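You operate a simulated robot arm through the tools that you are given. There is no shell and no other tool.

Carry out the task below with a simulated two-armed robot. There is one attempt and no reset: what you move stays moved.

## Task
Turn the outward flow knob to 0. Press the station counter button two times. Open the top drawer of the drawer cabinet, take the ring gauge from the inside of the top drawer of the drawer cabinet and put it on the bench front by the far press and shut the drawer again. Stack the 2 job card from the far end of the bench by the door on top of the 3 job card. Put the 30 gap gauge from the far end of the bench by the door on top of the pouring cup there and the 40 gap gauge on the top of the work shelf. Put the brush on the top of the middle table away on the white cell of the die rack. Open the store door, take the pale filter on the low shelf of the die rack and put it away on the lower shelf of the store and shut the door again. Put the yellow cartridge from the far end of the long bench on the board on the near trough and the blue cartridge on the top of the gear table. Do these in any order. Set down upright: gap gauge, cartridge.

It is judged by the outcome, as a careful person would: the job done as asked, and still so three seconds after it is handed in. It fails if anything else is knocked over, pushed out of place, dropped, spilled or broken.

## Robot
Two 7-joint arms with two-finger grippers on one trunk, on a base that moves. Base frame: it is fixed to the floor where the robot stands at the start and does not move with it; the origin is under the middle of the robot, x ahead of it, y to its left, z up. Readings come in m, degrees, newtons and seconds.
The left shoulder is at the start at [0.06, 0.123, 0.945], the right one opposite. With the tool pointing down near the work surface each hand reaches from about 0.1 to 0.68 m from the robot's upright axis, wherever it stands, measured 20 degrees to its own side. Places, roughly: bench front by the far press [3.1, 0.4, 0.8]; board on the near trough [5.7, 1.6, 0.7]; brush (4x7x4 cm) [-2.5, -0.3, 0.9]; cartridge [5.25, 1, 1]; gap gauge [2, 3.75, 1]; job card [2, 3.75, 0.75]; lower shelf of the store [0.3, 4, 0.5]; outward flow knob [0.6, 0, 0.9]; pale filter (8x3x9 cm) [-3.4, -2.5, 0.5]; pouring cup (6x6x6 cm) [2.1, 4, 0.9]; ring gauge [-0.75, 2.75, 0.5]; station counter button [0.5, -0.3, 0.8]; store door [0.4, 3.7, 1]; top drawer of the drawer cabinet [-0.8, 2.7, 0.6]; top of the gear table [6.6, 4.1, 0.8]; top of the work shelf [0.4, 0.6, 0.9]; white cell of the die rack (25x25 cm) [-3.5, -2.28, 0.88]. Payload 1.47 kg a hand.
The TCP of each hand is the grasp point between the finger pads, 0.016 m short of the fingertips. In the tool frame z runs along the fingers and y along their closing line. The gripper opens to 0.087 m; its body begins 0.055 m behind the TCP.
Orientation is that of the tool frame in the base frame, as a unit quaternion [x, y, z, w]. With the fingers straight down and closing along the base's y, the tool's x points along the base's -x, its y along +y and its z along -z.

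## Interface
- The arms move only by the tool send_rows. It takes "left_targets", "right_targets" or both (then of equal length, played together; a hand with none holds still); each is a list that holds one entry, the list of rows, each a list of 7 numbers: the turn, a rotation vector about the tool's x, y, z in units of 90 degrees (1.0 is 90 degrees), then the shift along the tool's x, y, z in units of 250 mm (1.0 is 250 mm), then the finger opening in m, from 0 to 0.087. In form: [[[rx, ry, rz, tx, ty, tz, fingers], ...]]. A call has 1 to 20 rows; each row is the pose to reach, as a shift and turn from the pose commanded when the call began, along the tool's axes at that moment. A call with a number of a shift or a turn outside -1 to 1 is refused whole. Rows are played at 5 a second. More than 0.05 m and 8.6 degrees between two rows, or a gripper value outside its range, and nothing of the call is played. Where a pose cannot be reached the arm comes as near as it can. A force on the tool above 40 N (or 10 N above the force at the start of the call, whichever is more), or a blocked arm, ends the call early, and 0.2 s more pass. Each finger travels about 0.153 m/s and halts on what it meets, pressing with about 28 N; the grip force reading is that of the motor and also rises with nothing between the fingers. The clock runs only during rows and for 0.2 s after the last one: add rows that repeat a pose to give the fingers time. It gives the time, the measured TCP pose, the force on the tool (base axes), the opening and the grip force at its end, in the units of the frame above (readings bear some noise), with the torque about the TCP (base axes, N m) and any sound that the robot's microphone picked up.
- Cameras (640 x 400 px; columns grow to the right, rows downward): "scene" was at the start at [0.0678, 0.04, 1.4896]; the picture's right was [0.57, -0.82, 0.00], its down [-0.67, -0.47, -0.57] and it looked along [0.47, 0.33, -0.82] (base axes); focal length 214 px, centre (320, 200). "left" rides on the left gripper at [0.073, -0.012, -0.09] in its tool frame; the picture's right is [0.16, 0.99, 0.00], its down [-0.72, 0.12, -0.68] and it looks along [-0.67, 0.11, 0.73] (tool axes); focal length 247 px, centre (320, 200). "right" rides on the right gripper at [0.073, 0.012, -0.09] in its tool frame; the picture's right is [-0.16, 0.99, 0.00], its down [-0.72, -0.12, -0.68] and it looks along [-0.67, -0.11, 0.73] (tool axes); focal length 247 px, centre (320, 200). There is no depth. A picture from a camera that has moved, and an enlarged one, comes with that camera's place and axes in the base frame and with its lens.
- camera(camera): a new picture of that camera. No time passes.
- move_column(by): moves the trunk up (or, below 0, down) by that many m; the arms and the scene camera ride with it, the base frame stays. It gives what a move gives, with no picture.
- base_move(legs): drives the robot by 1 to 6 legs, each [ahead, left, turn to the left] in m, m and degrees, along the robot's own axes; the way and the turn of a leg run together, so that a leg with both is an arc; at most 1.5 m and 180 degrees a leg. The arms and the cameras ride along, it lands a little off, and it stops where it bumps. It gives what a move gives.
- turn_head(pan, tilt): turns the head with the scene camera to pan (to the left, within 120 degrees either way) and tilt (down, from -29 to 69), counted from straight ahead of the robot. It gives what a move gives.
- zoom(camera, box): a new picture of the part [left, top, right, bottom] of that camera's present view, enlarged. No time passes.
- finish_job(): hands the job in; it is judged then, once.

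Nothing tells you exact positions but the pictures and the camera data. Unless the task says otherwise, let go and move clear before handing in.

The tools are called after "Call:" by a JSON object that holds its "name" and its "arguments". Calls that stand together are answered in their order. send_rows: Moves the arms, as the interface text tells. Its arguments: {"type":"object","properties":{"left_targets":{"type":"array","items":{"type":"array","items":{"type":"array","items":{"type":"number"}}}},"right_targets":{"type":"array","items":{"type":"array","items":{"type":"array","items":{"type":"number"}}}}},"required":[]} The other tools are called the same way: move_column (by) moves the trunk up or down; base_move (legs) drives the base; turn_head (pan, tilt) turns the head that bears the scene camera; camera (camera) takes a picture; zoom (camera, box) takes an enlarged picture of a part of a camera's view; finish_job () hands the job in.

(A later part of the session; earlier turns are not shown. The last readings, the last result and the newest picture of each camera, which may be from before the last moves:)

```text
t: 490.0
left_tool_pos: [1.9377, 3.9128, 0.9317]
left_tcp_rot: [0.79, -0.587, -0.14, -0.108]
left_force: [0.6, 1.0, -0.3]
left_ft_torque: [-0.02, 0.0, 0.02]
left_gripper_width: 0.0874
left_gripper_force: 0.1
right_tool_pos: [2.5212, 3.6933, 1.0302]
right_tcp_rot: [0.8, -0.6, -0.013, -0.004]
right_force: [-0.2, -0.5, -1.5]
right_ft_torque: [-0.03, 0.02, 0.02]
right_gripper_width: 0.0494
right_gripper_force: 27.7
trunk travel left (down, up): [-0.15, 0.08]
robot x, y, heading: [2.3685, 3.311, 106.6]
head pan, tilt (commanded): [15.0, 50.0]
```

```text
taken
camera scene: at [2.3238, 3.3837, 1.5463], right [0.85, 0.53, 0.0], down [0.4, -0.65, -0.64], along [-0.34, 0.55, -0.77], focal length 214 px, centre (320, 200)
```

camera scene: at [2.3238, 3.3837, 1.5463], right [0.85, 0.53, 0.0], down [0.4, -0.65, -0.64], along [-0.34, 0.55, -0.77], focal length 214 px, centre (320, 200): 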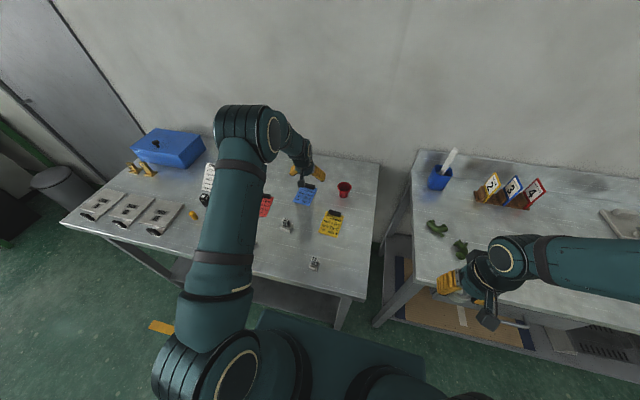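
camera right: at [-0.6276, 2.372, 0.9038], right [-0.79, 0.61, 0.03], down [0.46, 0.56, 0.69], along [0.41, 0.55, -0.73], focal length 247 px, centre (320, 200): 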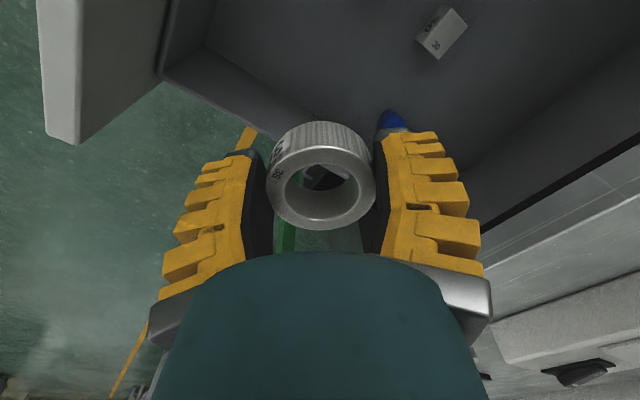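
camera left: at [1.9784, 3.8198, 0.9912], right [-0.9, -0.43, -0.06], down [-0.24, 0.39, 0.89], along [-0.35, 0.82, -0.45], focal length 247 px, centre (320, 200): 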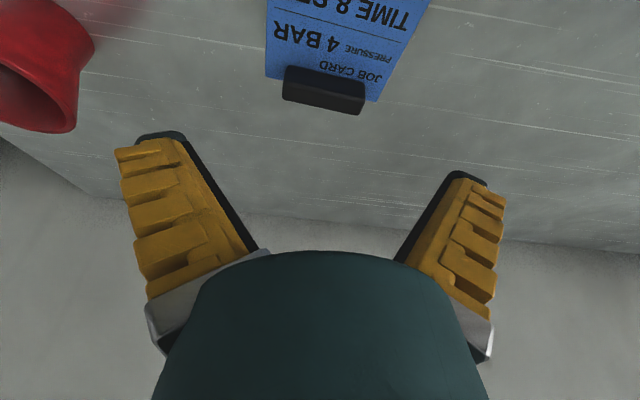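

Call:
{"name": "send_rows", "arguments": {"left_targets": [[[0, 0, 0, 0.03, 0, 0.1, 0.087], [0, 0, 0, 0.055, 0, 0.18, 0.087], [0, 0, 0, 0.0757, 0, 0.2405, 0.087], [0, 0, 0, 0.0757, 0, 0.2405, 0.087]]]}}

Call:
{"name": "camera", "arguments": {"camera": "left"}}

```text
t: 491.0
left_tool_pos: [1.9381, 3.9162, 0.8682]
left_tcp_rot: [0.79, -0.588, -0.14, -0.108]
left_force: [0.6, -0.5, 0.4]
left_ft_torque: [0.02, -0.04, 0.01]
left_gripper_width: 0.0869
left_gripper_force: 0.0
right_tool_pos: [2.5195, 3.6924, 1.0296]
right_tcp_rot: [0.799, -0.601, -0.013, -0.003]
right_force: [0.2, 0.4, -1.4]
right_ft_torque: [-0.01, -0.01, -0.02]
right_gripper_width: 0.0496
right_gripper_force: 28.1
trunk travel left (down, up): [-0.15, 0.08]
robot x, y, heading: [2.3672, 3.3112, 106.7]
head pan, tilt (commanded): [15.0, 50.0]
```

```text
taken
camera left: at [1.9778, 3.8237, 0.9278], right [-0.9, -0.43, -0.06], down [-0.24, 0.39, 0.89], along [-0.35, 0.82, -0.45], focal length 247 px, centre (320, 200)
```

left: 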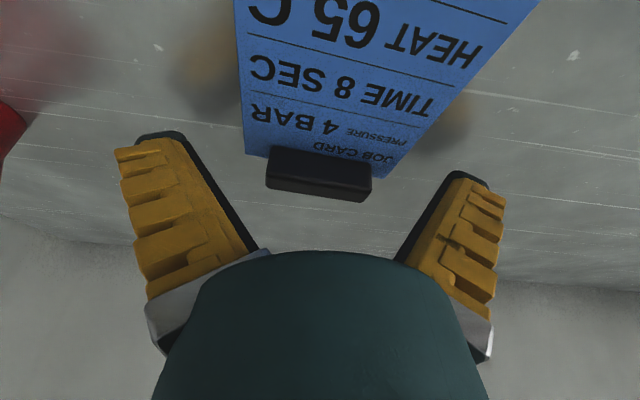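

Call:
{"name": "send_rows", "arguments": {"left_targets": [[[0, 0, 0, 0, 0, 0, 0.07], [0, 0, 0, 0, 0, 0, 0.05], [0, 0, 0, 0, 0, 0, 0.03], [0, 0, 0, 0, 0, 0, 0.0], [0, 0, 0, 0, 0, 0, 0.0]]]}}

Call:
{"name": "camera", "arguments": {"camera": "left"}}

```text
t: 492.2
left_tool_pos: [1.9388, 3.917, 0.8705]
left_tcp_rot: [0.789, -0.587, -0.142, -0.11]
left_force: [-1.5, 5.0, 18.4]
left_ft_torque: [0.03, 0.36, -0.06]
left_gripper_width: 0.0445
left_gripper_force: 28.1
right_tool_pos: [2.5195, 3.6937, 1.0285]
right_tcp_rot: [0.799, -0.601, -0.013, -0.004]
right_force: [0.7, 0.1, -2.0]
right_ft_torque: [0.0, 0.0, 0.01]
right_gripper_width: 0.0492
right_gripper_force: 28.4
trunk travel left (down, up): [-0.15, 0.08]
robot x, y, heading: [2.368, 3.3146, 106.9]
head pan, tilt (commanded): [15.0, 50.0]
```

```text
taken
camera left: at [1.9779, 3.8242, 0.9298], right [-0.9, -0.43, -0.06], down [-0.24, 0.38, 0.89], along [-0.36, 0.82, -0.45], focal length 247 px, centre (320, 200)
```

left: 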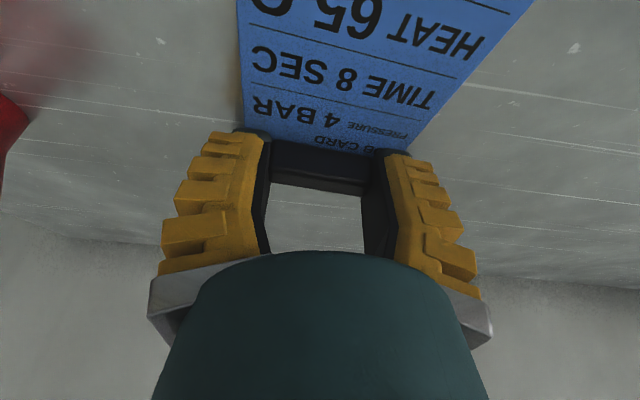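

Call:
{"name": "send_rows", "arguments": {"left_targets": [[[0, 0, 0, -0.028, 0, -0.075, 0.0], [0, 0, 0, -0.055, 0, -0.15, 0.0], [0, 0, 0, -0.083, 0, -0.225, 0.0], [0, 0, 0, -0.11, 0, -0.3, 0.0], [0, 0, 0, -0.11, 0, -0.3, 0.0]]]}}

Call:
{"name": "camera", "arguments": {"camera": "left"}}

Call:
{"name": "zoom", "arguments": {"camera": "scene", "box": [240, 140, 380, 245]}}

```text
t: 493.4
left_tool_pos: [1.9388, 3.9159, 0.9482]
left_tcp_rot: [0.791, -0.586, -0.139, -0.107]
left_force: [-0.5, 0.5, -0.6]
left_ft_torque: [-0.02, 0.02, 0.01]
left_gripper_width: 0.0441
left_gripper_force: 28.1
right_tool_pos: [2.5197, 3.6931, 1.0287]
right_tcp_rot: [0.8, -0.6, -0.013, -0.004]
right_force: [0.8, -0.1, -2.5]
right_ft_torque: [-0.04, 0.0, 0.02]
right_gripper_width: 0.0494
right_gripper_force: 28.3
trunk travel left (down, up): [-0.15, 0.08]
robot x, y, heading: [2.3684, 3.3104, 106.5]
head pan, tilt (commanded): [15.0, 50.0]
```

```text
taken
camera left: at [1.9776, 3.8222, 1.0079], right [-0.9, -0.43, -0.06], down [-0.24, 0.39, 0.89], along [-0.35, 0.82, -0.46], focal length 247 px, centre (320, 200)
```

left: 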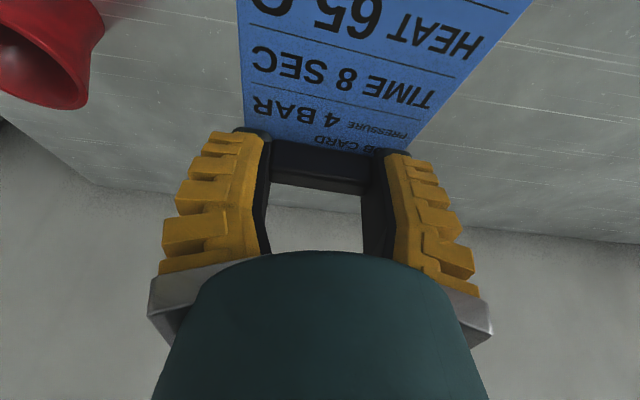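

```text
3.81 times, centred on (310, 192) of scene
camera zoom: at [2.3231, 3.3848, 1.5461], right [0.85, 0.53, 0.0], down [0.4, -0.65, -0.64], along [-0.34, 0.55, -0.77], focal length 817 px, centre (358, 229)
```

zoom: 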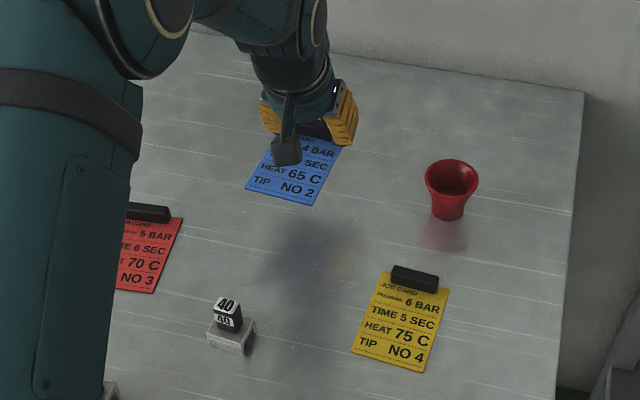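

The blue card is held flat. I'll raise it a bit, move left over the red card, then align.

Call:
{"name": "send_rows", "arguments": {"left_targets": [[[-0.004, 0, -0.012, -0.04, 0.12, -0.11, 0.0], [-0.008, 0, -0.023, -0.04, 0.28, -0.11, 0.0], [-0.012, 0, -0.034, 0.02, 0.44, -0.13, 0.0], [-0.0169, 0, -0.0459, 0.15, 0.58, -0.18, 0.0], [-0.0169, 0, -0.0459, 0.32, 0.655, -0.22, 0.0], [-0.0169, 0, -0.0459, 0.46, 0.655, -0.24, 0.0], [-0.0169, 0, -0.0459, 0.46, 0.655, -0.24, 0.0]]]}}

Call:
{"name": "camera", "arguments": {"camera": "left"}}

Call:
{"name": "turn_head", "arguments": {"pan": 25, "tilt": 50}}

Call:
{"name": "camera", "arguments": {"camera": "scene"}}

```text
t: 495.0
left_tool_pos: [1.8165, 3.7449, 0.9625]
left_tcp_rot: [0.812, -0.556, -0.144, -0.103]
left_force: [0.4, -0.6, -0.8]
left_ft_torque: [0.03, -0.01, 0.02]
left_gripper_width: 0.0439
left_gripper_force: 28.1
right_tool_pos: [2.519, 3.694, 1.0284]
right_tcp_rot: [0.8, -0.6, -0.012, -0.005]
right_force: [-0.1, 1.3, -1.4]
right_ft_torque: [-0.01, -0.01, 0.0]
right_gripper_width: 0.0493
right_gripper_force: 28.0
trunk travel left (down, up): [-0.15, 0.08]
robot x, y, heading: [2.3665, 3.3093, 106.9]
head pan, tilt (commanded): [15.0, 50.0]
```

```text
taken
camera left: at [1.8639, 3.6543, 1.0222], right [-0.87, -0.49, -0.06], down [-0.27, 0.37, 0.89], along [-0.42, 0.79, -0.46], focal length 247 px, centre (320, 200)
```

left: 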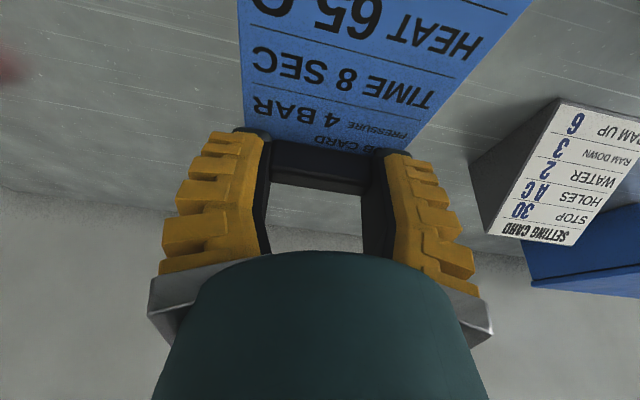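

```text
t: 495.7
left_tool_pos: [1.8167, 3.7444, 0.9631]
left_tcp_rot: [0.812, -0.557, -0.144, -0.103]
left_force: [0.2, -0.4, 0.0]
left_ft_torque: [0.01, 0.03, 0.01]
left_gripper_width: 0.0439
left_gripper_force: 28.1
right_tool_pos: [2.5196, 3.6928, 1.0292]
right_tcp_rot: [0.799, -0.601, -0.013, -0.004]
right_force: [0.5, 0.7, -1.9]
right_ft_torque: [-0.03, -0.02, 0.03]
right_gripper_width: 0.0495
right_gripper_force: 27.9
trunk travel left (down, up): [-0.15, 0.08]
robot x, y, heading: [2.3668, 3.3099, 106.7]
head pan, tilt (commanded): [25.0, 50.0]
```

```text
taken
camera scene: at [2.3125, 3.3765, 1.5461], right [0.75, 0.67, 0.0], down [0.51, -0.57, -0.64], along [-0.43, 0.48, -0.77], focal length 214 px, centre (320, 200)
```

scene: 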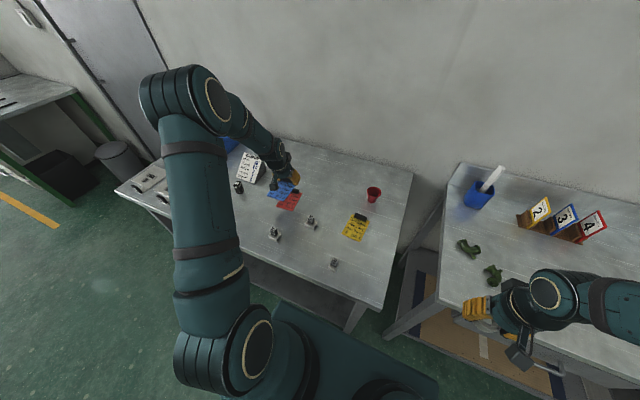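

Call:
{"name": "zoom", "arguments": {"camera": "scene", "box": [250, 150, 340, 225]}}

```text
5.33 times, centred on (295, 188) of scene
camera zoom: at [2.3125, 3.3765, 1.5461], right [0.75, 0.67, 0.0], down [0.51, -0.57, -0.64], along [-0.43, 0.48, -0.77], focal length 1144 px, centre (453, 267)
```

zoom: 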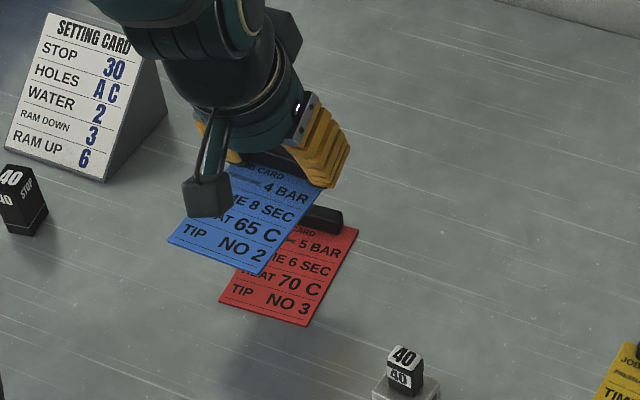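

Call:
{"name": "send_rows", "arguments": {"left_targets": [[[0, 0, 0, 0.05, 0, 0.08, 0.0], [0, 0, 0, 0.09, 0, 0.17, 0.0], [0, 0, 0, 0.134, 0, 0.283, 0.0], [0, 0, 0, 0.134, 0, 0.283, 0.0]]]}}

Call:
{"name": "zoom", "arguments": {"camera": "scene", "box": [250, 150, 340, 225]}}

Call:
{"name": "camera", "arguments": {"camera": "left"}}

```text
t: 496.7
left_tool_pos: [1.8218, 3.7378, 0.8848]
left_tcp_rot: [0.812, -0.557, -0.143, -0.103]
left_force: [0.0, 0.7, -0.7]
left_ft_torque: [0.0, -0.02, 0.01]
left_gripper_width: 0.0437
left_gripper_force: 28.1
right_tool_pos: [2.52, 3.6926, 1.0287]
right_tcp_rot: [0.799, -0.601, -0.013, -0.005]
right_force: [-0.4, -0.3, -2.6]
right_ft_torque: [0.01, -0.02, 0.02]
right_gripper_width: 0.0493
right_gripper_force: 28.3
trunk travel left (down, up): [-0.15, 0.08]
robot x, y, heading: [2.3679, 3.31, 106.6]
head pan, tilt (commanded): [25.0, 50.0]
```

```text
5.33 times, centred on (295, 188) of scene
camera zoom: at [2.3129, 3.3761, 1.5462], right [0.75, 0.67, 0.0], down [0.51, -0.57, -0.64], along [-0.43, 0.48, -0.77], focal length 1144 px, centre (453, 267)
```

zoom: 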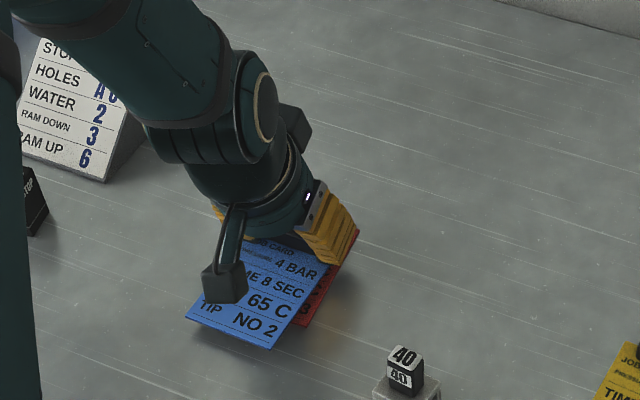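

```text
taken
camera left: at [1.8682, 3.6485, 0.9444], right [-0.87, -0.49, -0.06], down [-0.27, 0.37, 0.89], along [-0.42, 0.79, -0.45], focal length 247 px, centre (320, 200)
```

left: 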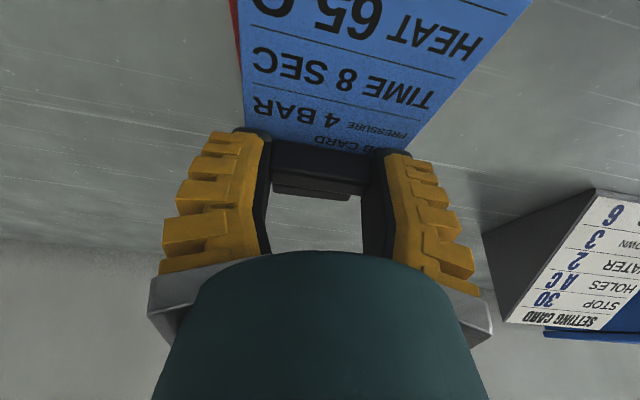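

Call:
{"name": "send_rows", "arguments": {"left_targets": [[[0, 0, 0, 0.006, -0.02, 0.015, 0.0], [0, 0, 0, 0.011, -0.03, 0.03, 0.0], [0, 0, 0, 0.0135, -0.03, 0.0365, 0.0], [0, 0, 0, 0.016, -0.03, 0.043, 0.0]]]}}

```text
t: 497.7
left_tool_pos: [1.8267, 3.7414, 0.8747]
left_tcp_rot: [0.812, -0.557, -0.144, -0.104]
left_force: [0.7, -1.3, 6.3]
left_ft_torque: [-0.12, 0.18, 0.07]
left_gripper_width: 0.0438
left_gripper_force: 27.5
right_tool_pos: [2.5202, 3.6931, 1.0297]
right_tcp_rot: [0.8, -0.6, -0.014, -0.005]
right_force: [-0.7, 0.8, -2.3]
right_ft_torque: [-0.01, 0.0, -0.02]
right_gripper_width: 0.0494
right_gripper_force: 28.1
trunk travel left (down, up): [-0.15, 0.08]
robot x, y, heading: [2.3658, 3.3143, 106.7]
head pan, tilt (commanded): [25.0, 50.0]
```

Contact at 6 N. I'll release and lift away.

Call:
{"name": "send_rows", "arguments": {"left_targets": [[[0, 0, 0, 0, 0, 0, 0.05], [0, 0, 0, 0, 0, 0, 0.06], [0, 0, 0, 0, 0, 0, 0.075], [0, 0, 0, -0.01, 0, -0.03, 0.087], [0, 0, 0, -0.06, 0, -0.16, 0.087], [0, 0, 0, -0.11, 0, -0.31, 0.087], [0, 0, 0, -0.15, 0, -0.45, 0.087]]]}}

Call:
{"name": "camera", "arguments": {"camera": "left"}}

Call:
{"name": "zoom", "arguments": {"camera": "scene", "box": [250, 150, 340, 225]}}

```text
t: 499.3
left_tool_pos: [1.8299, 3.7349, 0.9934]
left_tcp_rot: [0.812, -0.556, -0.144, -0.103]
left_force: [0.0, -0.4, -0.3]
left_ft_torque: [-0.03, 0.02, 0.01]
left_gripper_width: 0.0869
left_gripper_force: 0.0
right_tool_pos: [2.5197, 3.6931, 1.0287]
right_tcp_rot: [0.799, -0.601, -0.012, -0.004]
right_force: [0.2, -0.5, -2.1]
right_ft_torque: [0.02, 0.0, 0.0]
right_gripper_width: 0.0494
right_gripper_force: 28.0
trunk travel left (down, up): [-0.15, 0.08]
robot x, y, heading: [2.3708, 3.3138, 106.3]
head pan, tilt (commanded): [25.0, 50.0]
```

```text
taken
camera left: at [1.8761, 3.6456, 1.0529], right [-0.87, -0.49, -0.06], down [-0.27, 0.37, 0.89], along [-0.42, 0.79, -0.46], focal length 247 px, centre (320, 200)
```

left: 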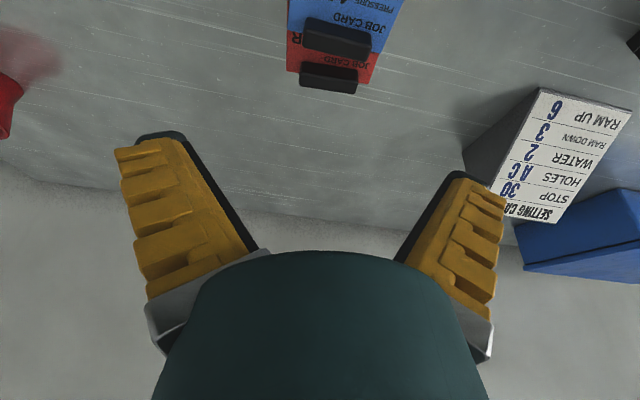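

```text
5.33 times, centred on (295, 188) of scene
camera zoom: at [2.3132, 3.3757, 1.5462], right [0.75, 0.67, 0.0], down [0.51, -0.57, -0.64], along [-0.43, 0.48, -0.77], focal length 1144 px, centre (453, 267)
```

zoom: 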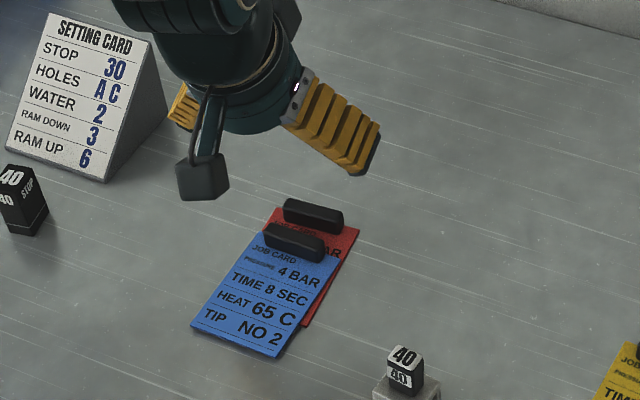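

Card 2 lies flat on card 3. Next are the gap gauges. I'll look closely at the cup and the 30 gauge.

Call:
{"name": "turn_head", "arguments": {"pan": 5, "tilt": 50}}

Call:
{"name": "camera", "arguments": {"camera": "scene"}}

Call:
{"name": "zoom", "arguments": {"camera": "scene", "box": [250, 110, 330, 170]}}

Call:
{"name": "zoom", "arguments": {"camera": "scene", "box": [240, 160, 340, 240]}}

```text
t: 500.2
left_tool_pos: [1.8298, 3.7362, 0.9936]
left_tcp_rot: [0.812, -0.557, -0.143, -0.103]
left_force: [0.0, -0.2, 0.2]
left_ft_torque: [0.01, 0.04, 0.01]
left_gripper_width: 0.087
left_gripper_force: 0.0
right_tool_pos: [2.5198, 3.6938, 1.0284]
right_tcp_rot: [0.8, -0.6, -0.013, -0.004]
right_force: [-0.2, -0.2, -1.7]
right_ft_torque: [0.0, 0.0, 0.0]
right_gripper_width: 0.0492
right_gripper_force: 27.2
trunk travel left (down, up): [-0.15, 0.08]
robot x, y, heading: [2.3639, 3.3132, 106.5]
head pan, tilt (commanded): [5.0, 50.0]
```

```text
taken
camera scene: at [2.3353, 3.3904, 1.5462], right [0.93, 0.37, 0.0], down [0.28, -0.71, -0.64], along [-0.24, 0.6, -0.77], focal length 214 px, centre (320, 200)
```

scene: 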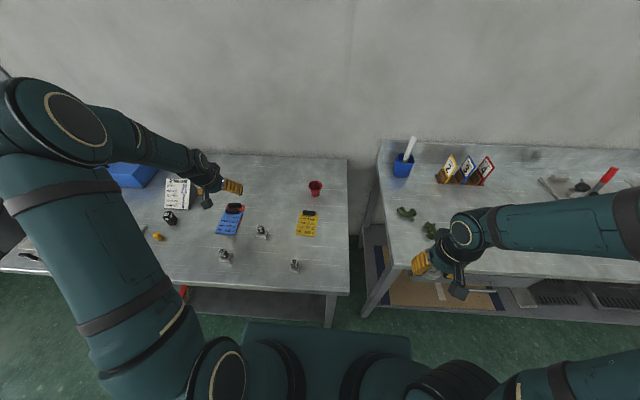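

```text
6.67 times, centred on (290, 140) of scene
camera zoom: at [2.3353, 3.3904, 1.5462], right [0.93, 0.37, 0.0], down [0.28, -0.71, -0.64], along [-0.24, 0.6, -0.77], focal length 1430 px, centre (520, 600)
```

zoom: 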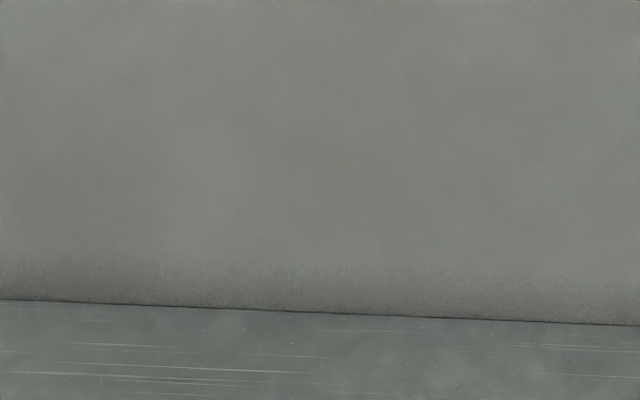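

```text
5.00 times, centred on (290, 200) of scene
camera zoom: at [2.3353, 3.3904, 1.5462], right [0.93, 0.37, 0.0], down [0.28, -0.71, -0.64], along [-0.24, 0.6, -0.77], focal length 1072 px, centre (470, 200)
```

zoom: 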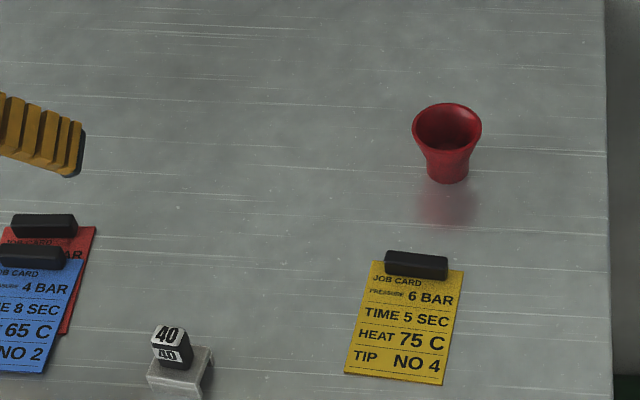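

Call:
{"name": "base_move", "arguments": {"legs": [[-0.12, 0, 0]]}}

Call:
{"name": "send_rows", "arguments": {"left_targets": [[[0.002, 0, 0.0066, 0.064, -0.14, -0.06, 0.087], [0.005, 0, 0.013, 0.129, -0.29, -0.12, 0.087], [0.007, 0, 0.02, 0.193, -0.43, -0.17, 0.087], [0.01, 0, 0.026, 0.258, -0.57, -0.2, 0.087], [0.012, 0, 0.033, 0.322, -0.71, -0.23, 0.087], [0.014, 0, 0.039, 0.387, -0.86, -0.26, 0.087], [0.0169, 0, 0.0459, 0.451, -1.0, -0.281, 0.087]]]}}

Call:
{"name": "camera", "arguments": {"camera": "left"}}

Call:
{"name": "camera", "arguments": {"camera": "scene"}}

```text
t: 501.4
left_tool_pos: [1.863, 3.6217, 0.9941]
left_tcp_rot: [0.812, -0.556, -0.145, -0.103]
left_force: [0.7, -1.1, 0.3]
left_ft_torque: [0.01, 0.05, 0.01]
left_gripper_width: 0.0868
left_gripper_force: 0.1
right_tool_pos: [2.555, 3.5792, 1.0287]
right_tcp_rot: [0.8, -0.6, -0.013, -0.005]
right_force: [-0.8, -0.8, -2.8]
right_ft_torque: [0.04, 0.03, 0.03]
right_gripper_width: 0.0496
right_gripper_force: 27.7
trunk travel left (down, up): [-0.15, 0.08]
robot x, y, heading: [2.404, 3.1987, 106.7]
head pan, tilt (commanded): [5.0, 50.0]
```

```text
t: 503.0
left_tool_pos: [2.1447, 3.5906, 1.0225]
left_tcp_rot: [0.791, -0.586, -0.14, -0.107]
left_force: [-0.5, -0.6, -0.2]
left_ft_torque: [-0.01, 0.0, 0.01]
left_gripper_width: 0.0874
left_gripper_force: 0.1
right_tool_pos: [2.555, 3.5806, 1.029]
right_tcp_rot: [0.799, -0.601, -0.012, -0.005]
right_force: [1.0, -0.8, -2.3]
right_ft_torque: [-0.01, 0.0, 0.0]
right_gripper_width: 0.0492
right_gripper_force: 28.1
trunk travel left (down, up): [-0.15, 0.08]
robot x, y, heading: [2.4027, 3.1965, 106.8]
head pan, tilt (commanded): [5.0, 50.0]
```

```text
taken
camera left: at [2.1841, 3.498, 1.0825], right [-0.9, -0.43, -0.06], down [-0.24, 0.39, 0.89], along [-0.36, 0.82, -0.45], focal length 247 px, centre (320, 200)
```

left: 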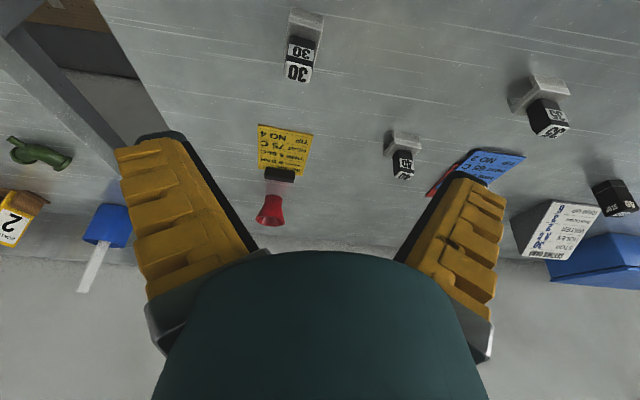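

```text
taken
camera scene: at [2.3706, 3.2769, 1.5462], right [0.93, 0.37, 0.0], down [0.28, -0.71, -0.64], along [-0.24, 0.6, -0.77], focal length 214 px, centre (320, 200)
```

scene: 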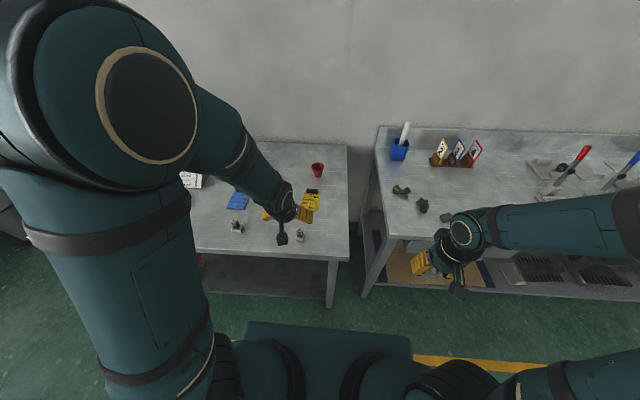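

Call:
{"name": "zoom", "arguments": {"camera": "left", "box": [240, 0, 380, 100]}}

Call:
{"name": "zoom", "arguments": {"camera": "scene", "box": [270, 215, 340, 265]}}

Call:
{"name": "zoom", "arguments": {"camera": "left", "box": [220, 150, 320, 240]}}

```text
4.00 times, centred on (310, 50) of left
camera zoom: at [2.1841, 3.498, 1.0825], right [-0.9, -0.43, -0.06], down [-0.24, 0.39, 0.89], along [-0.36, 0.82, -0.45], focal length 988 px, centre (360, 800)
```

zoom: 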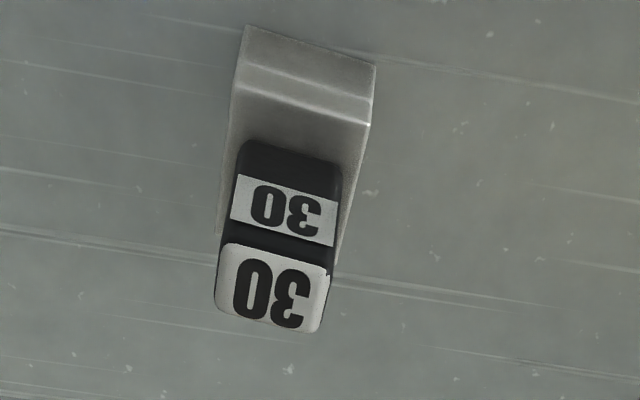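

```text
8.00 times, centred on (305, 240) of scene
camera zoom: at [2.3706, 3.2769, 1.5462], right [0.93, 0.37, 0.0], down [0.28, -0.71, -0.64], along [-0.24, 0.6, -0.77], focal length 1716 px, centre (440, -120)
```

zoom: 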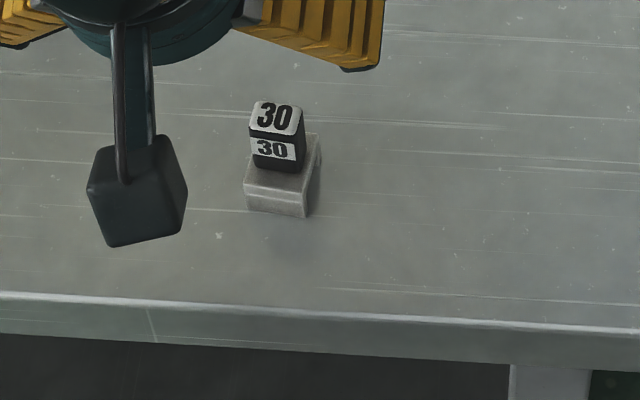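

```text
4.44 times, centred on (270, 195) of left
camera zoom: at [2.1841, 3.498, 1.0825], right [-0.9, -0.43, -0.06], down [-0.24, 0.39, 0.89], along [-0.36, 0.82, -0.45], focal length 1098 px, centre (542, 222)
```

zoom: 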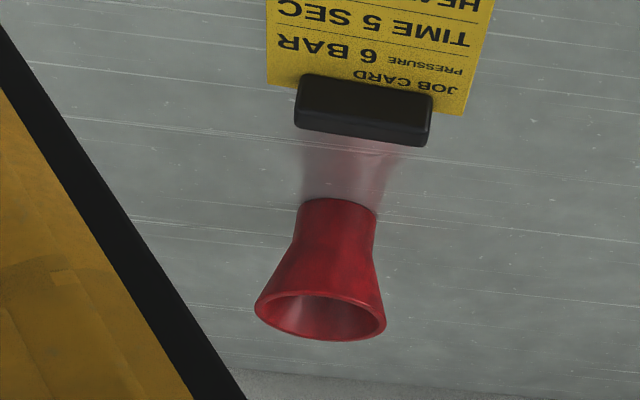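

The 30 gauge's post top is at [2.155, 3.623, 0.908], and the cup rim centre is near [2.087, 3.955, 0.905]. I'll grip the 30 gauge by its post.

Call:
{"name": "send_rows", "arguments": {"left_targets": [[[0, 0, 0, 0.0, -0.04, 0.15, 0.06], [0, 0, 0, 0.0, -0.075, 0.31, 0.06], [0, 0, 0, 0.044, -0.074, 0.43, 0.06], [0, 0, 0, 0.088, -0.073, 0.55, 0.06], [0, 0, 0, 0.088, -0.073, 0.55, 0.06]]]}}

Call:
{"name": "camera", "arguments": {"camera": "left"}}

Call:
{"name": "zoom", "arguments": {"camera": "scene", "box": [250, 190, 350, 265]}}

```text
t: 504.2
left_tool_pos: [2.1528, 3.622, 0.8843]
left_tcp_rot: [0.79, -0.587, -0.14, -0.108]
left_force: [-0.1, 0.5, 0.5]
left_ft_torque: [0.02, 0.0, 0.0]
left_gripper_width: 0.0646
left_gripper_force: 2.8
right_tool_pos: [2.5545, 3.5791, 1.0285]
right_tcp_rot: [0.799, -0.601, -0.013, -0.004]
right_force: [-0.6, 0.0, -1.8]
right_ft_torque: [-0.02, 0.01, -0.01]
right_gripper_width: 0.0495
right_gripper_force: 27.9
trunk travel left (down, up): [-0.15, 0.08]
robot x, y, heading: [2.4012, 3.1953, 106.9]
head pan, tilt (commanded): [5.0, 50.0]
```

```text
taken
camera left: at [2.1922, 3.5291, 0.9443], right [-0.9, -0.43, -0.06], down [-0.24, 0.39, 0.89], along [-0.35, 0.82, -0.45], focal length 247 px, centre (320, 200)
```

left: 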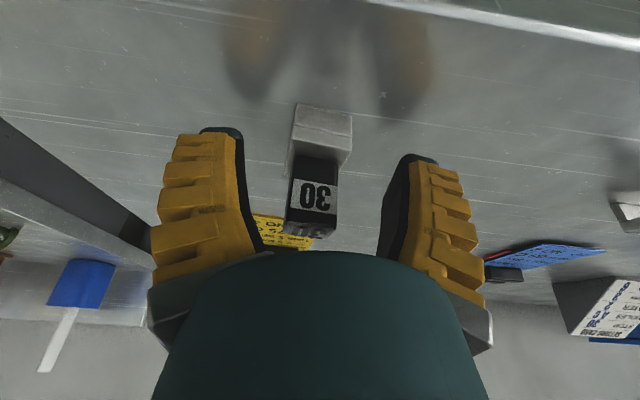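

```text
5.33 times, centred on (300, 228) of scene
camera zoom: at [2.3697, 3.2763, 1.5462], right [0.93, 0.37, 0.0], down [0.28, -0.71, -0.64], along [-0.24, 0.6, -0.77], focal length 1144 px, centre (427, 53)
```

zoom: 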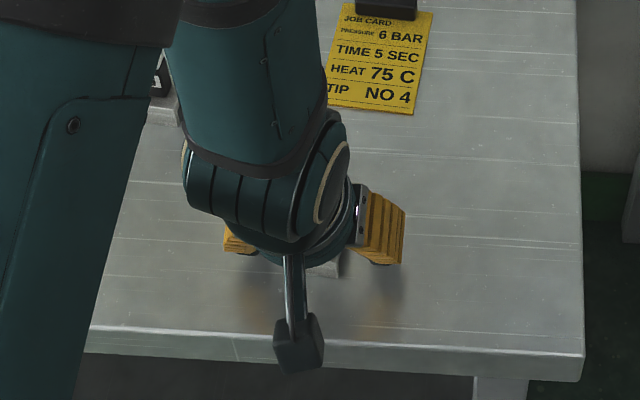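

Call:
{"name": "send_rows", "arguments": {"left_targets": [[[0, 0, 0, 0, 0, 0, 0.04], [0, 0, 0, 0, 0, 0, 0.02], [0, 0, 0, 0, 0, 0, 0.0], [0, 0, 0, 0, 0, 0, 0.0]]]}}

Call:
{"name": "camera", "arguments": {"camera": "left"}}

```text
t: 505.2
left_tool_pos: [2.153, 3.6223, 0.8865]
left_tcp_rot: [0.791, -0.585, -0.142, -0.109]
left_force: [-0.3, -3.0, 18.2]
left_ft_torque: [0.2, 0.02, 0.0]
left_gripper_width: 0.0177
left_gripper_force: 27.9
right_tool_pos: [2.554, 3.5791, 1.0292]
right_tcp_rot: [0.799, -0.6, -0.014, -0.005]
right_force: [-0.8, 1.0, -1.9]
right_ft_torque: [0.01, -0.02, -0.03]
right_gripper_width: 0.0493
right_gripper_force: 28.0
trunk travel left (down, up): [-0.15, 0.08]
robot x, y, heading: [2.3991, 3.1988, 106.6]
head pan, tilt (commanded): [5.0, 50.0]
```

```text
taken
camera left: at [2.1923, 3.5291, 0.9453], right [-0.9, -0.43, -0.06], down [-0.24, 0.39, 0.89], along [-0.35, 0.82, -0.45], focal length 247 px, centre (320, 200)
```

left: 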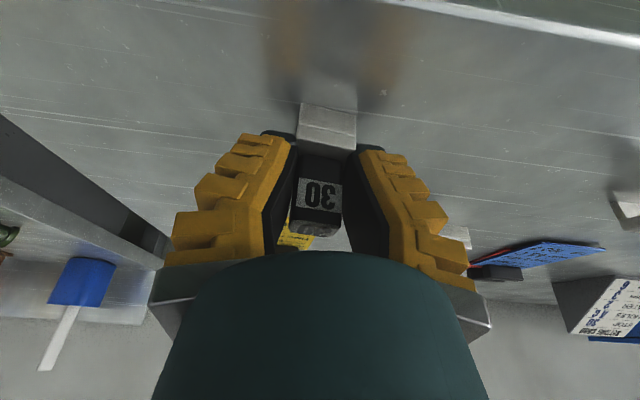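

The 30 gauge is held. I'll lift it, step forward, and bring it over the cup.

Call:
{"name": "send_rows", "arguments": {"left_targets": [[[0, 0, 0, -0.03, 0, -0.08, 0.0], [0, 0, 0, -0.07, 0, -0.19, 0.0], [0, 0, 0, -0.11, 0, -0.3, 0.0], [0, 0, 0, -0.147, 0, -0.4, 0.0], [0, 0, 0, -0.147, 0, -0.4, 0.0]]]}}

Call:
{"name": "base_move", "arguments": {"legs": [[0.14, 0, 0]]}}

Call:
{"name": "camera", "arguments": {"camera": "left"}}

Call:
{"name": "camera", "arguments": {"camera": "scene"}}

```text
t: 506.4
left_tool_pos: [2.1535, 3.6233, 0.9908]
left_tcp_rot: [0.79, -0.587, -0.14, -0.107]
left_force: [0.0, 0.4, 0.3]
left_ft_torque: [-0.01, 0.0, -0.01]
left_gripper_width: 0.0111
left_gripper_force: 27.8
right_tool_pos: [2.5521, 3.5795, 1.0306]
right_tcp_rot: [0.8, -0.599, -0.013, -0.004]
right_force: [0.1, -0.2, -2.1]
right_ft_torque: [0.02, -0.02, 0.0]
right_gripper_width: 0.049
right_gripper_force: 27.8
trunk travel left (down, up): [-0.15, 0.08]
robot x, y, heading: [2.4011, 3.1948, 106.6]
head pan, tilt (commanded): [5.0, 50.0]
```

```text
t: 507.7
left_tool_pos: [2.1131, 3.7564, 0.9916]
left_tcp_rot: [0.79, -0.587, -0.14, -0.108]
left_force: [0.5, -0.3, -0.6]
left_ft_torque: [-0.03, -0.02, -0.01]
left_gripper_width: 0.0112
left_gripper_force: 28.5
right_tool_pos: [2.5135, 3.7154, 1.0282]
right_tcp_rot: [0.8, -0.599, -0.013, -0.005]
right_force: [-0.3, -0.6, -1.8]
right_ft_torque: [-0.04, 0.0, 0.01]
right_gripper_width: 0.0493
right_gripper_force: 28.2
trunk travel left (down, up): [-0.15, 0.08]
robot x, y, heading: [2.3624, 3.3286, 106.7]
head pan, tilt (commanded): [5.0, 50.0]
```

```text
taken
camera left: at [2.1521, 3.6635, 1.051], right [-0.9, -0.43, -0.06], down [-0.24, 0.39, 0.89], along [-0.35, 0.82, -0.46], focal length 247 px, centre (320, 200)
```

left: 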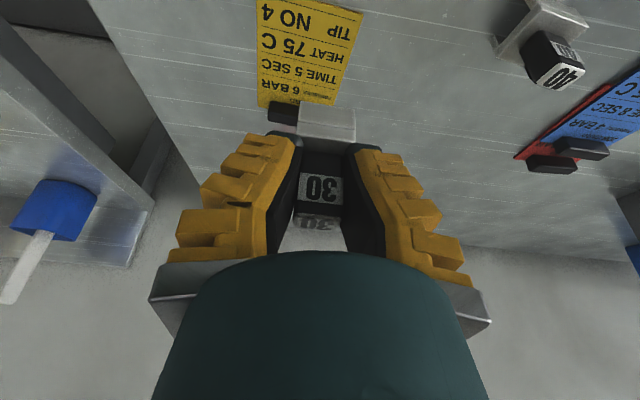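

```text
taken
camera scene: at [2.3286, 3.4122, 1.546], right [0.93, 0.37, 0.0], down [0.28, -0.71, -0.64], along [-0.24, 0.6, -0.77], focal length 214 px, centre (320, 200)
```

scene: 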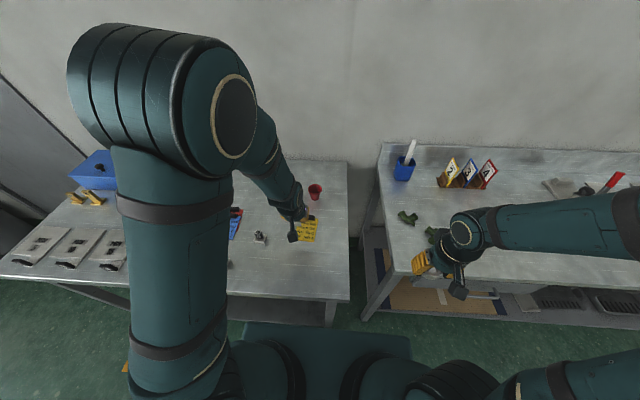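

Call:
{"name": "send_rows", "arguments": {"left_targets": [[[0, 0, 0, -0.148, -0.026, 0.055, 0.0], [0, 0, 0, -0.296, -0.052, 0.11, 0.0], [0, 0, 0, -0.445, -0.079, 0.164, 0.0], [0, 0, 0, -0.593, -0.105, 0.219, 0.0], [0, 0, 0, -0.741, -0.131, 0.274, 0.0], [0, 0, 0, -0.741, -0.131, 0.274, 0.0]]]}}

Call:
{"name": "camera", "arguments": {"camera": "left"}}

Call:
{"name": "zoom", "arguments": {"camera": "scene", "box": [270, 160, 360, 230]}}

```text
t: 509.1
left_tool_pos: [2.0879, 3.9549, 0.9939]
left_tcp_rot: [0.79, -0.587, -0.139, -0.107]
left_force: [-0.8, -0.4, -0.4]
left_ft_torque: [0.0, 0.01, 0.03]
left_gripper_width: 0.0114
left_gripper_force: 28.5
right_tool_pos: [2.5134, 3.7134, 1.0292]
right_tcp_rot: [0.8, -0.6, -0.014, -0.004]
right_force: [-0.4, 0.3, -1.3]
right_ft_torque: [-0.01, 0.03, 0.0]
right_gripper_width: 0.0494
right_gripper_force: 28.1
trunk travel left (down, up): [-0.15, 0.08]
robot x, y, heading: [2.3597, 3.3331, 106.8]
head pan, tilt (commanded): [5.0, 50.0]
```

```text
taken
camera left: at [2.1265, 3.8615, 1.0523], right [-0.9, -0.43, -0.06], down [-0.24, 0.39, 0.89], along [-0.36, 0.82, -0.45], focal length 247 px, centre (320, 200)
```

left: 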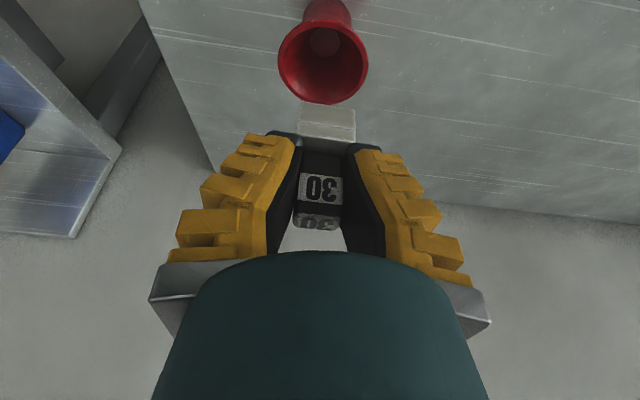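

```text
5.71 times, centred on (315, 195) of scene
camera zoom: at [2.3292, 3.4098, 1.5462], right [0.93, 0.37, 0.0], down [0.28, -0.71, -0.64], along [-0.24, 0.6, -0.77], focal length 1226 px, centre (349, 229)
```

zoom: 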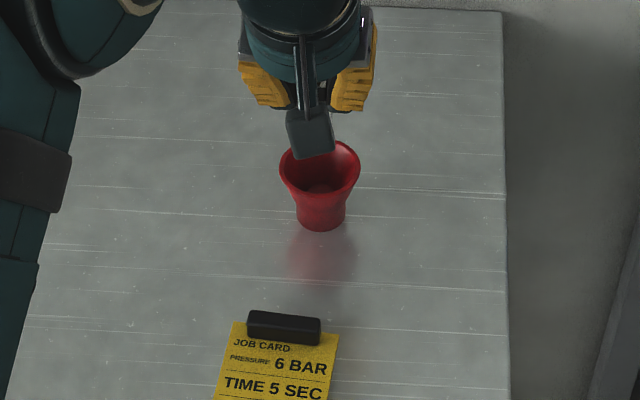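

The cup is hollow with a rim about 4.7 cm inside. I'll fine-centre the gauge base over it and lower gently.

Call:
{"name": "send_rows", "arguments": {"left_targets": [[[0, 0, 0, 0.04, -0.008, 0.03, 0.0], [0, 0, 0, 0.06, -0.008, 0.09, 0.0], [0, 0, 0, 0.082, -0.008, 0.14, 0.0], [0, 0, 0, 0.082, -0.008, 0.14, 0.0]]]}}

Call:
{"name": "camera", "arguments": {"camera": "left"}}

Call:
{"name": "zoom", "arguments": {"camera": "scene", "box": [280, 160, 350, 210]}}

```text
t: 510.1
left_tool_pos: [2.0916, 3.9479, 0.9521]
left_tcp_rot: [0.791, -0.586, -0.138, -0.108]
left_force: [-0.2, -0.3, -0.8]
left_ft_torque: [0.02, 0.02, 0.0]
left_gripper_width: 0.0111
left_gripper_force: 28.0
right_tool_pos: [2.5137, 3.7133, 1.0292]
right_tcp_rot: [0.8, -0.6, -0.013, -0.005]
right_force: [-0.2, -0.4, -2.2]
right_ft_torque: [-0.01, -0.01, 0.01]
right_gripper_width: 0.0493
right_gripper_force: 28.5
trunk travel left (down, up): [-0.15, 0.08]
robot x, y, heading: [2.3596, 3.3301, 106.7]
head pan, tilt (commanded): [5.0, 50.0]
```

```text
taken
camera left: at [2.131, 3.8547, 1.012], right [-0.9, -0.43, -0.06], down [-0.24, 0.39, 0.89], along [-0.35, 0.82, -0.45], focal length 247 px, centre (320, 200)
```

left: 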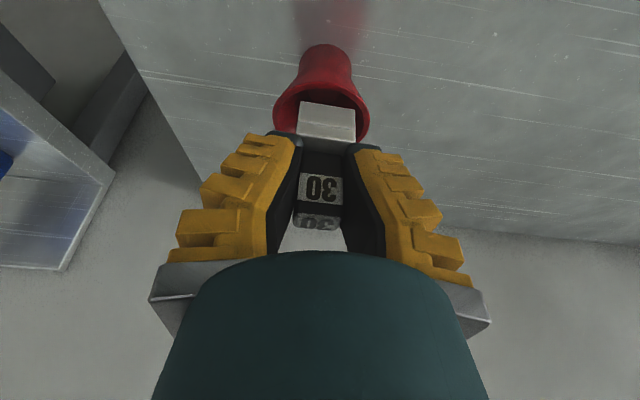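

```text
8.00 times, centred on (315, 185) of scene
camera zoom: at [2.3291, 3.4105, 1.5462], right [0.93, 0.37, 0.0], down [0.28, -0.71, -0.64], along [-0.24, 0.6, -0.77], focal length 1716 px, centre (360, 320)
```

zoom: 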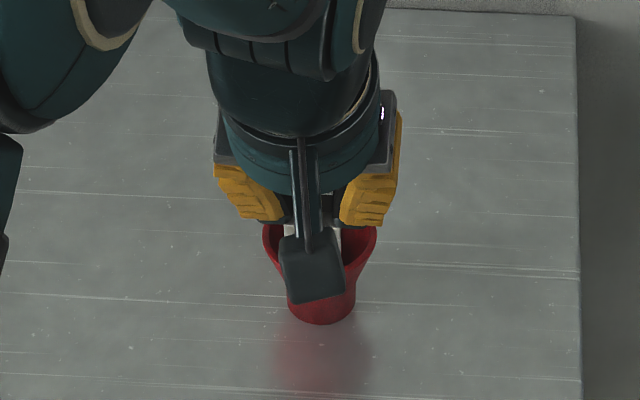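

Call:
{"name": "send_rows", "arguments": {"left_targets": [[[0, 0, 0, 0.004, -0.006, 0.011, 0.0], [0, 0, 0, 0.008, -0.012, 0.022, 0.0], [0, 0, 0, 0.0095, -0.012, 0.026, 0.0]]]}}

Call:
{"name": "send_rows", "arguments": {"left_targets": [[[0, 0, 0, 0.003, 0, 0.0075, 0.0], [0, 0, 0, 0.0055, 0, 0.015, 0.0]]]}}

Call:
{"name": "camera", "arguments": {"camera": "left"}}

```text
t: 510.9
left_tool_pos: [2.0938, 3.9487, 0.9456]
left_tcp_rot: [0.791, -0.587, -0.139, -0.107]
left_force: [-0.8, -0.5, -0.9]
left_ft_torque: [0.0, 0.01, -0.01]
left_gripper_width: 0.0111
left_gripper_force: 27.9
right_tool_pos: [2.5136, 3.7143, 1.028]
right_tcp_rot: [0.8, -0.6, -0.013, -0.005]
right_force: [-0.6, 0.0, -2.2]
right_ft_torque: [-0.01, -0.01, 0.0]
right_gripper_width: 0.0494
right_gripper_force: 28.4
trunk travel left (down, up): [-0.15, 0.08]
robot x, y, heading: [2.3589, 3.3323, 106.7]
head pan, tilt (commanded): [5.0, 50.0]
```

```text
t: 511.5
left_tool_pos: [2.0941, 3.948, 0.9413]
left_tcp_rot: [0.79, -0.586, -0.14, -0.109]
left_force: [-0.6, -1.9, 2.6]
left_ft_torque: [-0.06, -0.01, -0.03]
left_gripper_width: 0.0119
left_gripper_force: 28.3
right_tool_pos: [2.513, 3.7115, 1.0291]
right_tcp_rot: [0.8, -0.6, -0.013, -0.005]
right_force: [0.1, 0.1, -2.5]
right_ft_torque: [-0.02, 0.0, 0.03]
right_gripper_width: 0.0492
right_gripper_force: 27.7
trunk travel left (down, up): [-0.15, 0.08]
robot x, y, heading: [2.3614, 3.3296, 106.8]
head pan, tilt (commanded): [5.0, 50.0]
```

```text
taken
camera left: at [2.1338, 3.856, 1.001], right [-0.9, -0.43, -0.06], down [-0.24, 0.39, 0.89], along [-0.36, 0.82, -0.45], focal length 247 px, centre (320, 200)
```

left: 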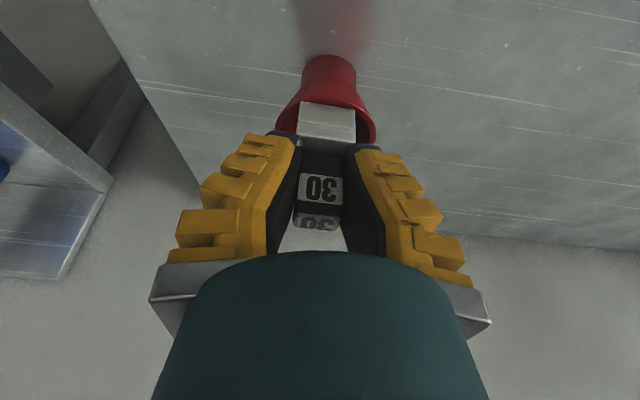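

Call:
{"name": "send_rows", "arguments": {"left_targets": [[[0, 0, 0, 0.0094, 0, -0.0034, 0.0], [0, 0, 0, 0.0122, 0, 0.004, 0.0], [0, 0, 0, 0.015, 0, 0.0116, 0.0]]]}}

```text
t: 512.3
left_tool_pos: [2.0948, 3.9467, 0.9407]
left_tcp_rot: [0.79, -0.587, -0.143, -0.11]
left_force: [-1.1, 1.5, 20.2]
left_ft_torque: [-0.02, 0.11, 0.04]
left_gripper_width: 0.0138
left_gripper_force: 28.0
right_tool_pos: [2.5133, 3.7128, 1.0297]
right_tcp_rot: [0.8, -0.6, -0.014, -0.006]
right_force: [-1.0, 0.4, -2.1]
right_ft_torque: [-0.02, 0.01, -0.01]
right_gripper_width: 0.0492
right_gripper_force: 27.7
trunk travel left (down, up): [-0.15, 0.08]
robot x, y, heading: [2.3633, 3.3285, 106.4]
head pan, tilt (commanded): [5.0, 50.0]
```

Firm vertical contact at 20 N, so the gauge is seated on the cup. I'll relax slightly and open the fingers.

Call:
{"name": "send_rows", "arguments": {"left_targets": [[[0, 0, 0, -0.002, 0, -0.006, 0.0], [0, 0, 0, -0.002, 0, -0.006, 0.02], [0, 0, 0, -0.002, 0, -0.006, 0.03], [0, 0, 0, -0.002, 0, -0.006, 0.045], [0, 0, 0, -0.002, 0, -0.006, 0.06], [0, 0, 0, -0.002, 0, -0.006, 0.06]]]}}

Call:
{"name": "camera", "arguments": {"camera": "left"}}

Call:
{"name": "zoom", "arguments": {"camera": "scene", "box": [280, 160, 350, 210]}}

```text
t: 513.7
left_tool_pos: [2.0938, 3.9469, 0.9386]
left_tcp_rot: [0.79, -0.587, -0.14, -0.107]
left_force: [-0.2, 0.4, 0.0]
left_ft_torque: [-0.02, 0.0, -0.03]
left_gripper_width: 0.0645
left_gripper_force: 3.3
right_tool_pos: [2.5136, 3.7137, 1.0291]
right_tcp_rot: [0.8, -0.6, -0.014, -0.004]
right_force: [-0.2, 0.8, -1.4]
right_ft_torque: [-0.02, -0.01, -0.02]
right_gripper_width: 0.0494
right_gripper_force: 27.9
trunk travel left (down, up): [-0.15, 0.08]
robot x, y, heading: [2.3592, 3.3294, 107.0]
head pan, tilt (commanded): [5.0, 50.0]
```

```text
taken
camera left: at [2.1344, 3.8534, 0.9985], right [-0.9, -0.43, -0.06], down [-0.24, 0.39, 0.89], along [-0.35, 0.82, -0.45], focal length 247 px, centre (320, 200)
```

left: 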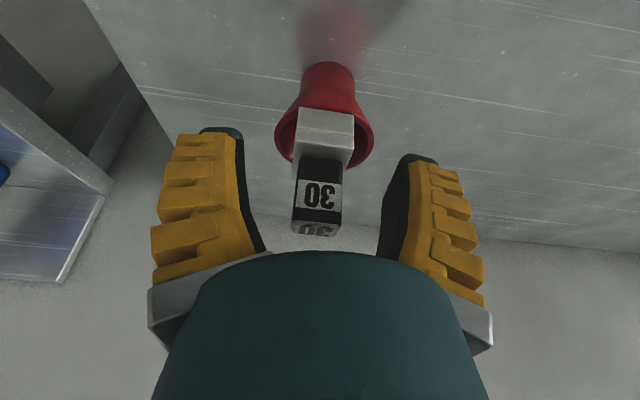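

```text
8.00 times, centred on (315, 185) of scene
camera zoom: at [2.3291, 3.4105, 1.5461], right [0.93, 0.37, 0.0], down [0.28, -0.71, -0.64], along [-0.24, 0.6, -0.77], focal length 1716 px, centre (360, 320)
```

zoom: 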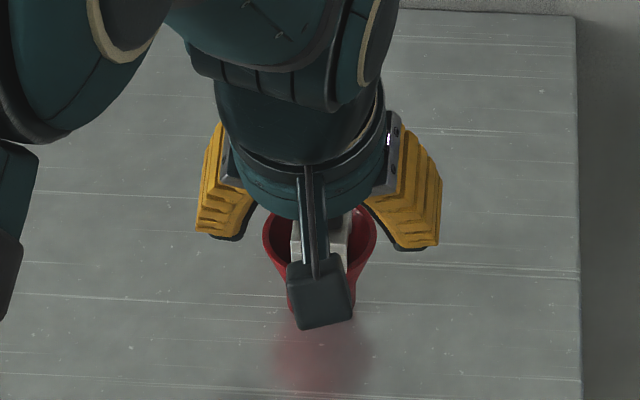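

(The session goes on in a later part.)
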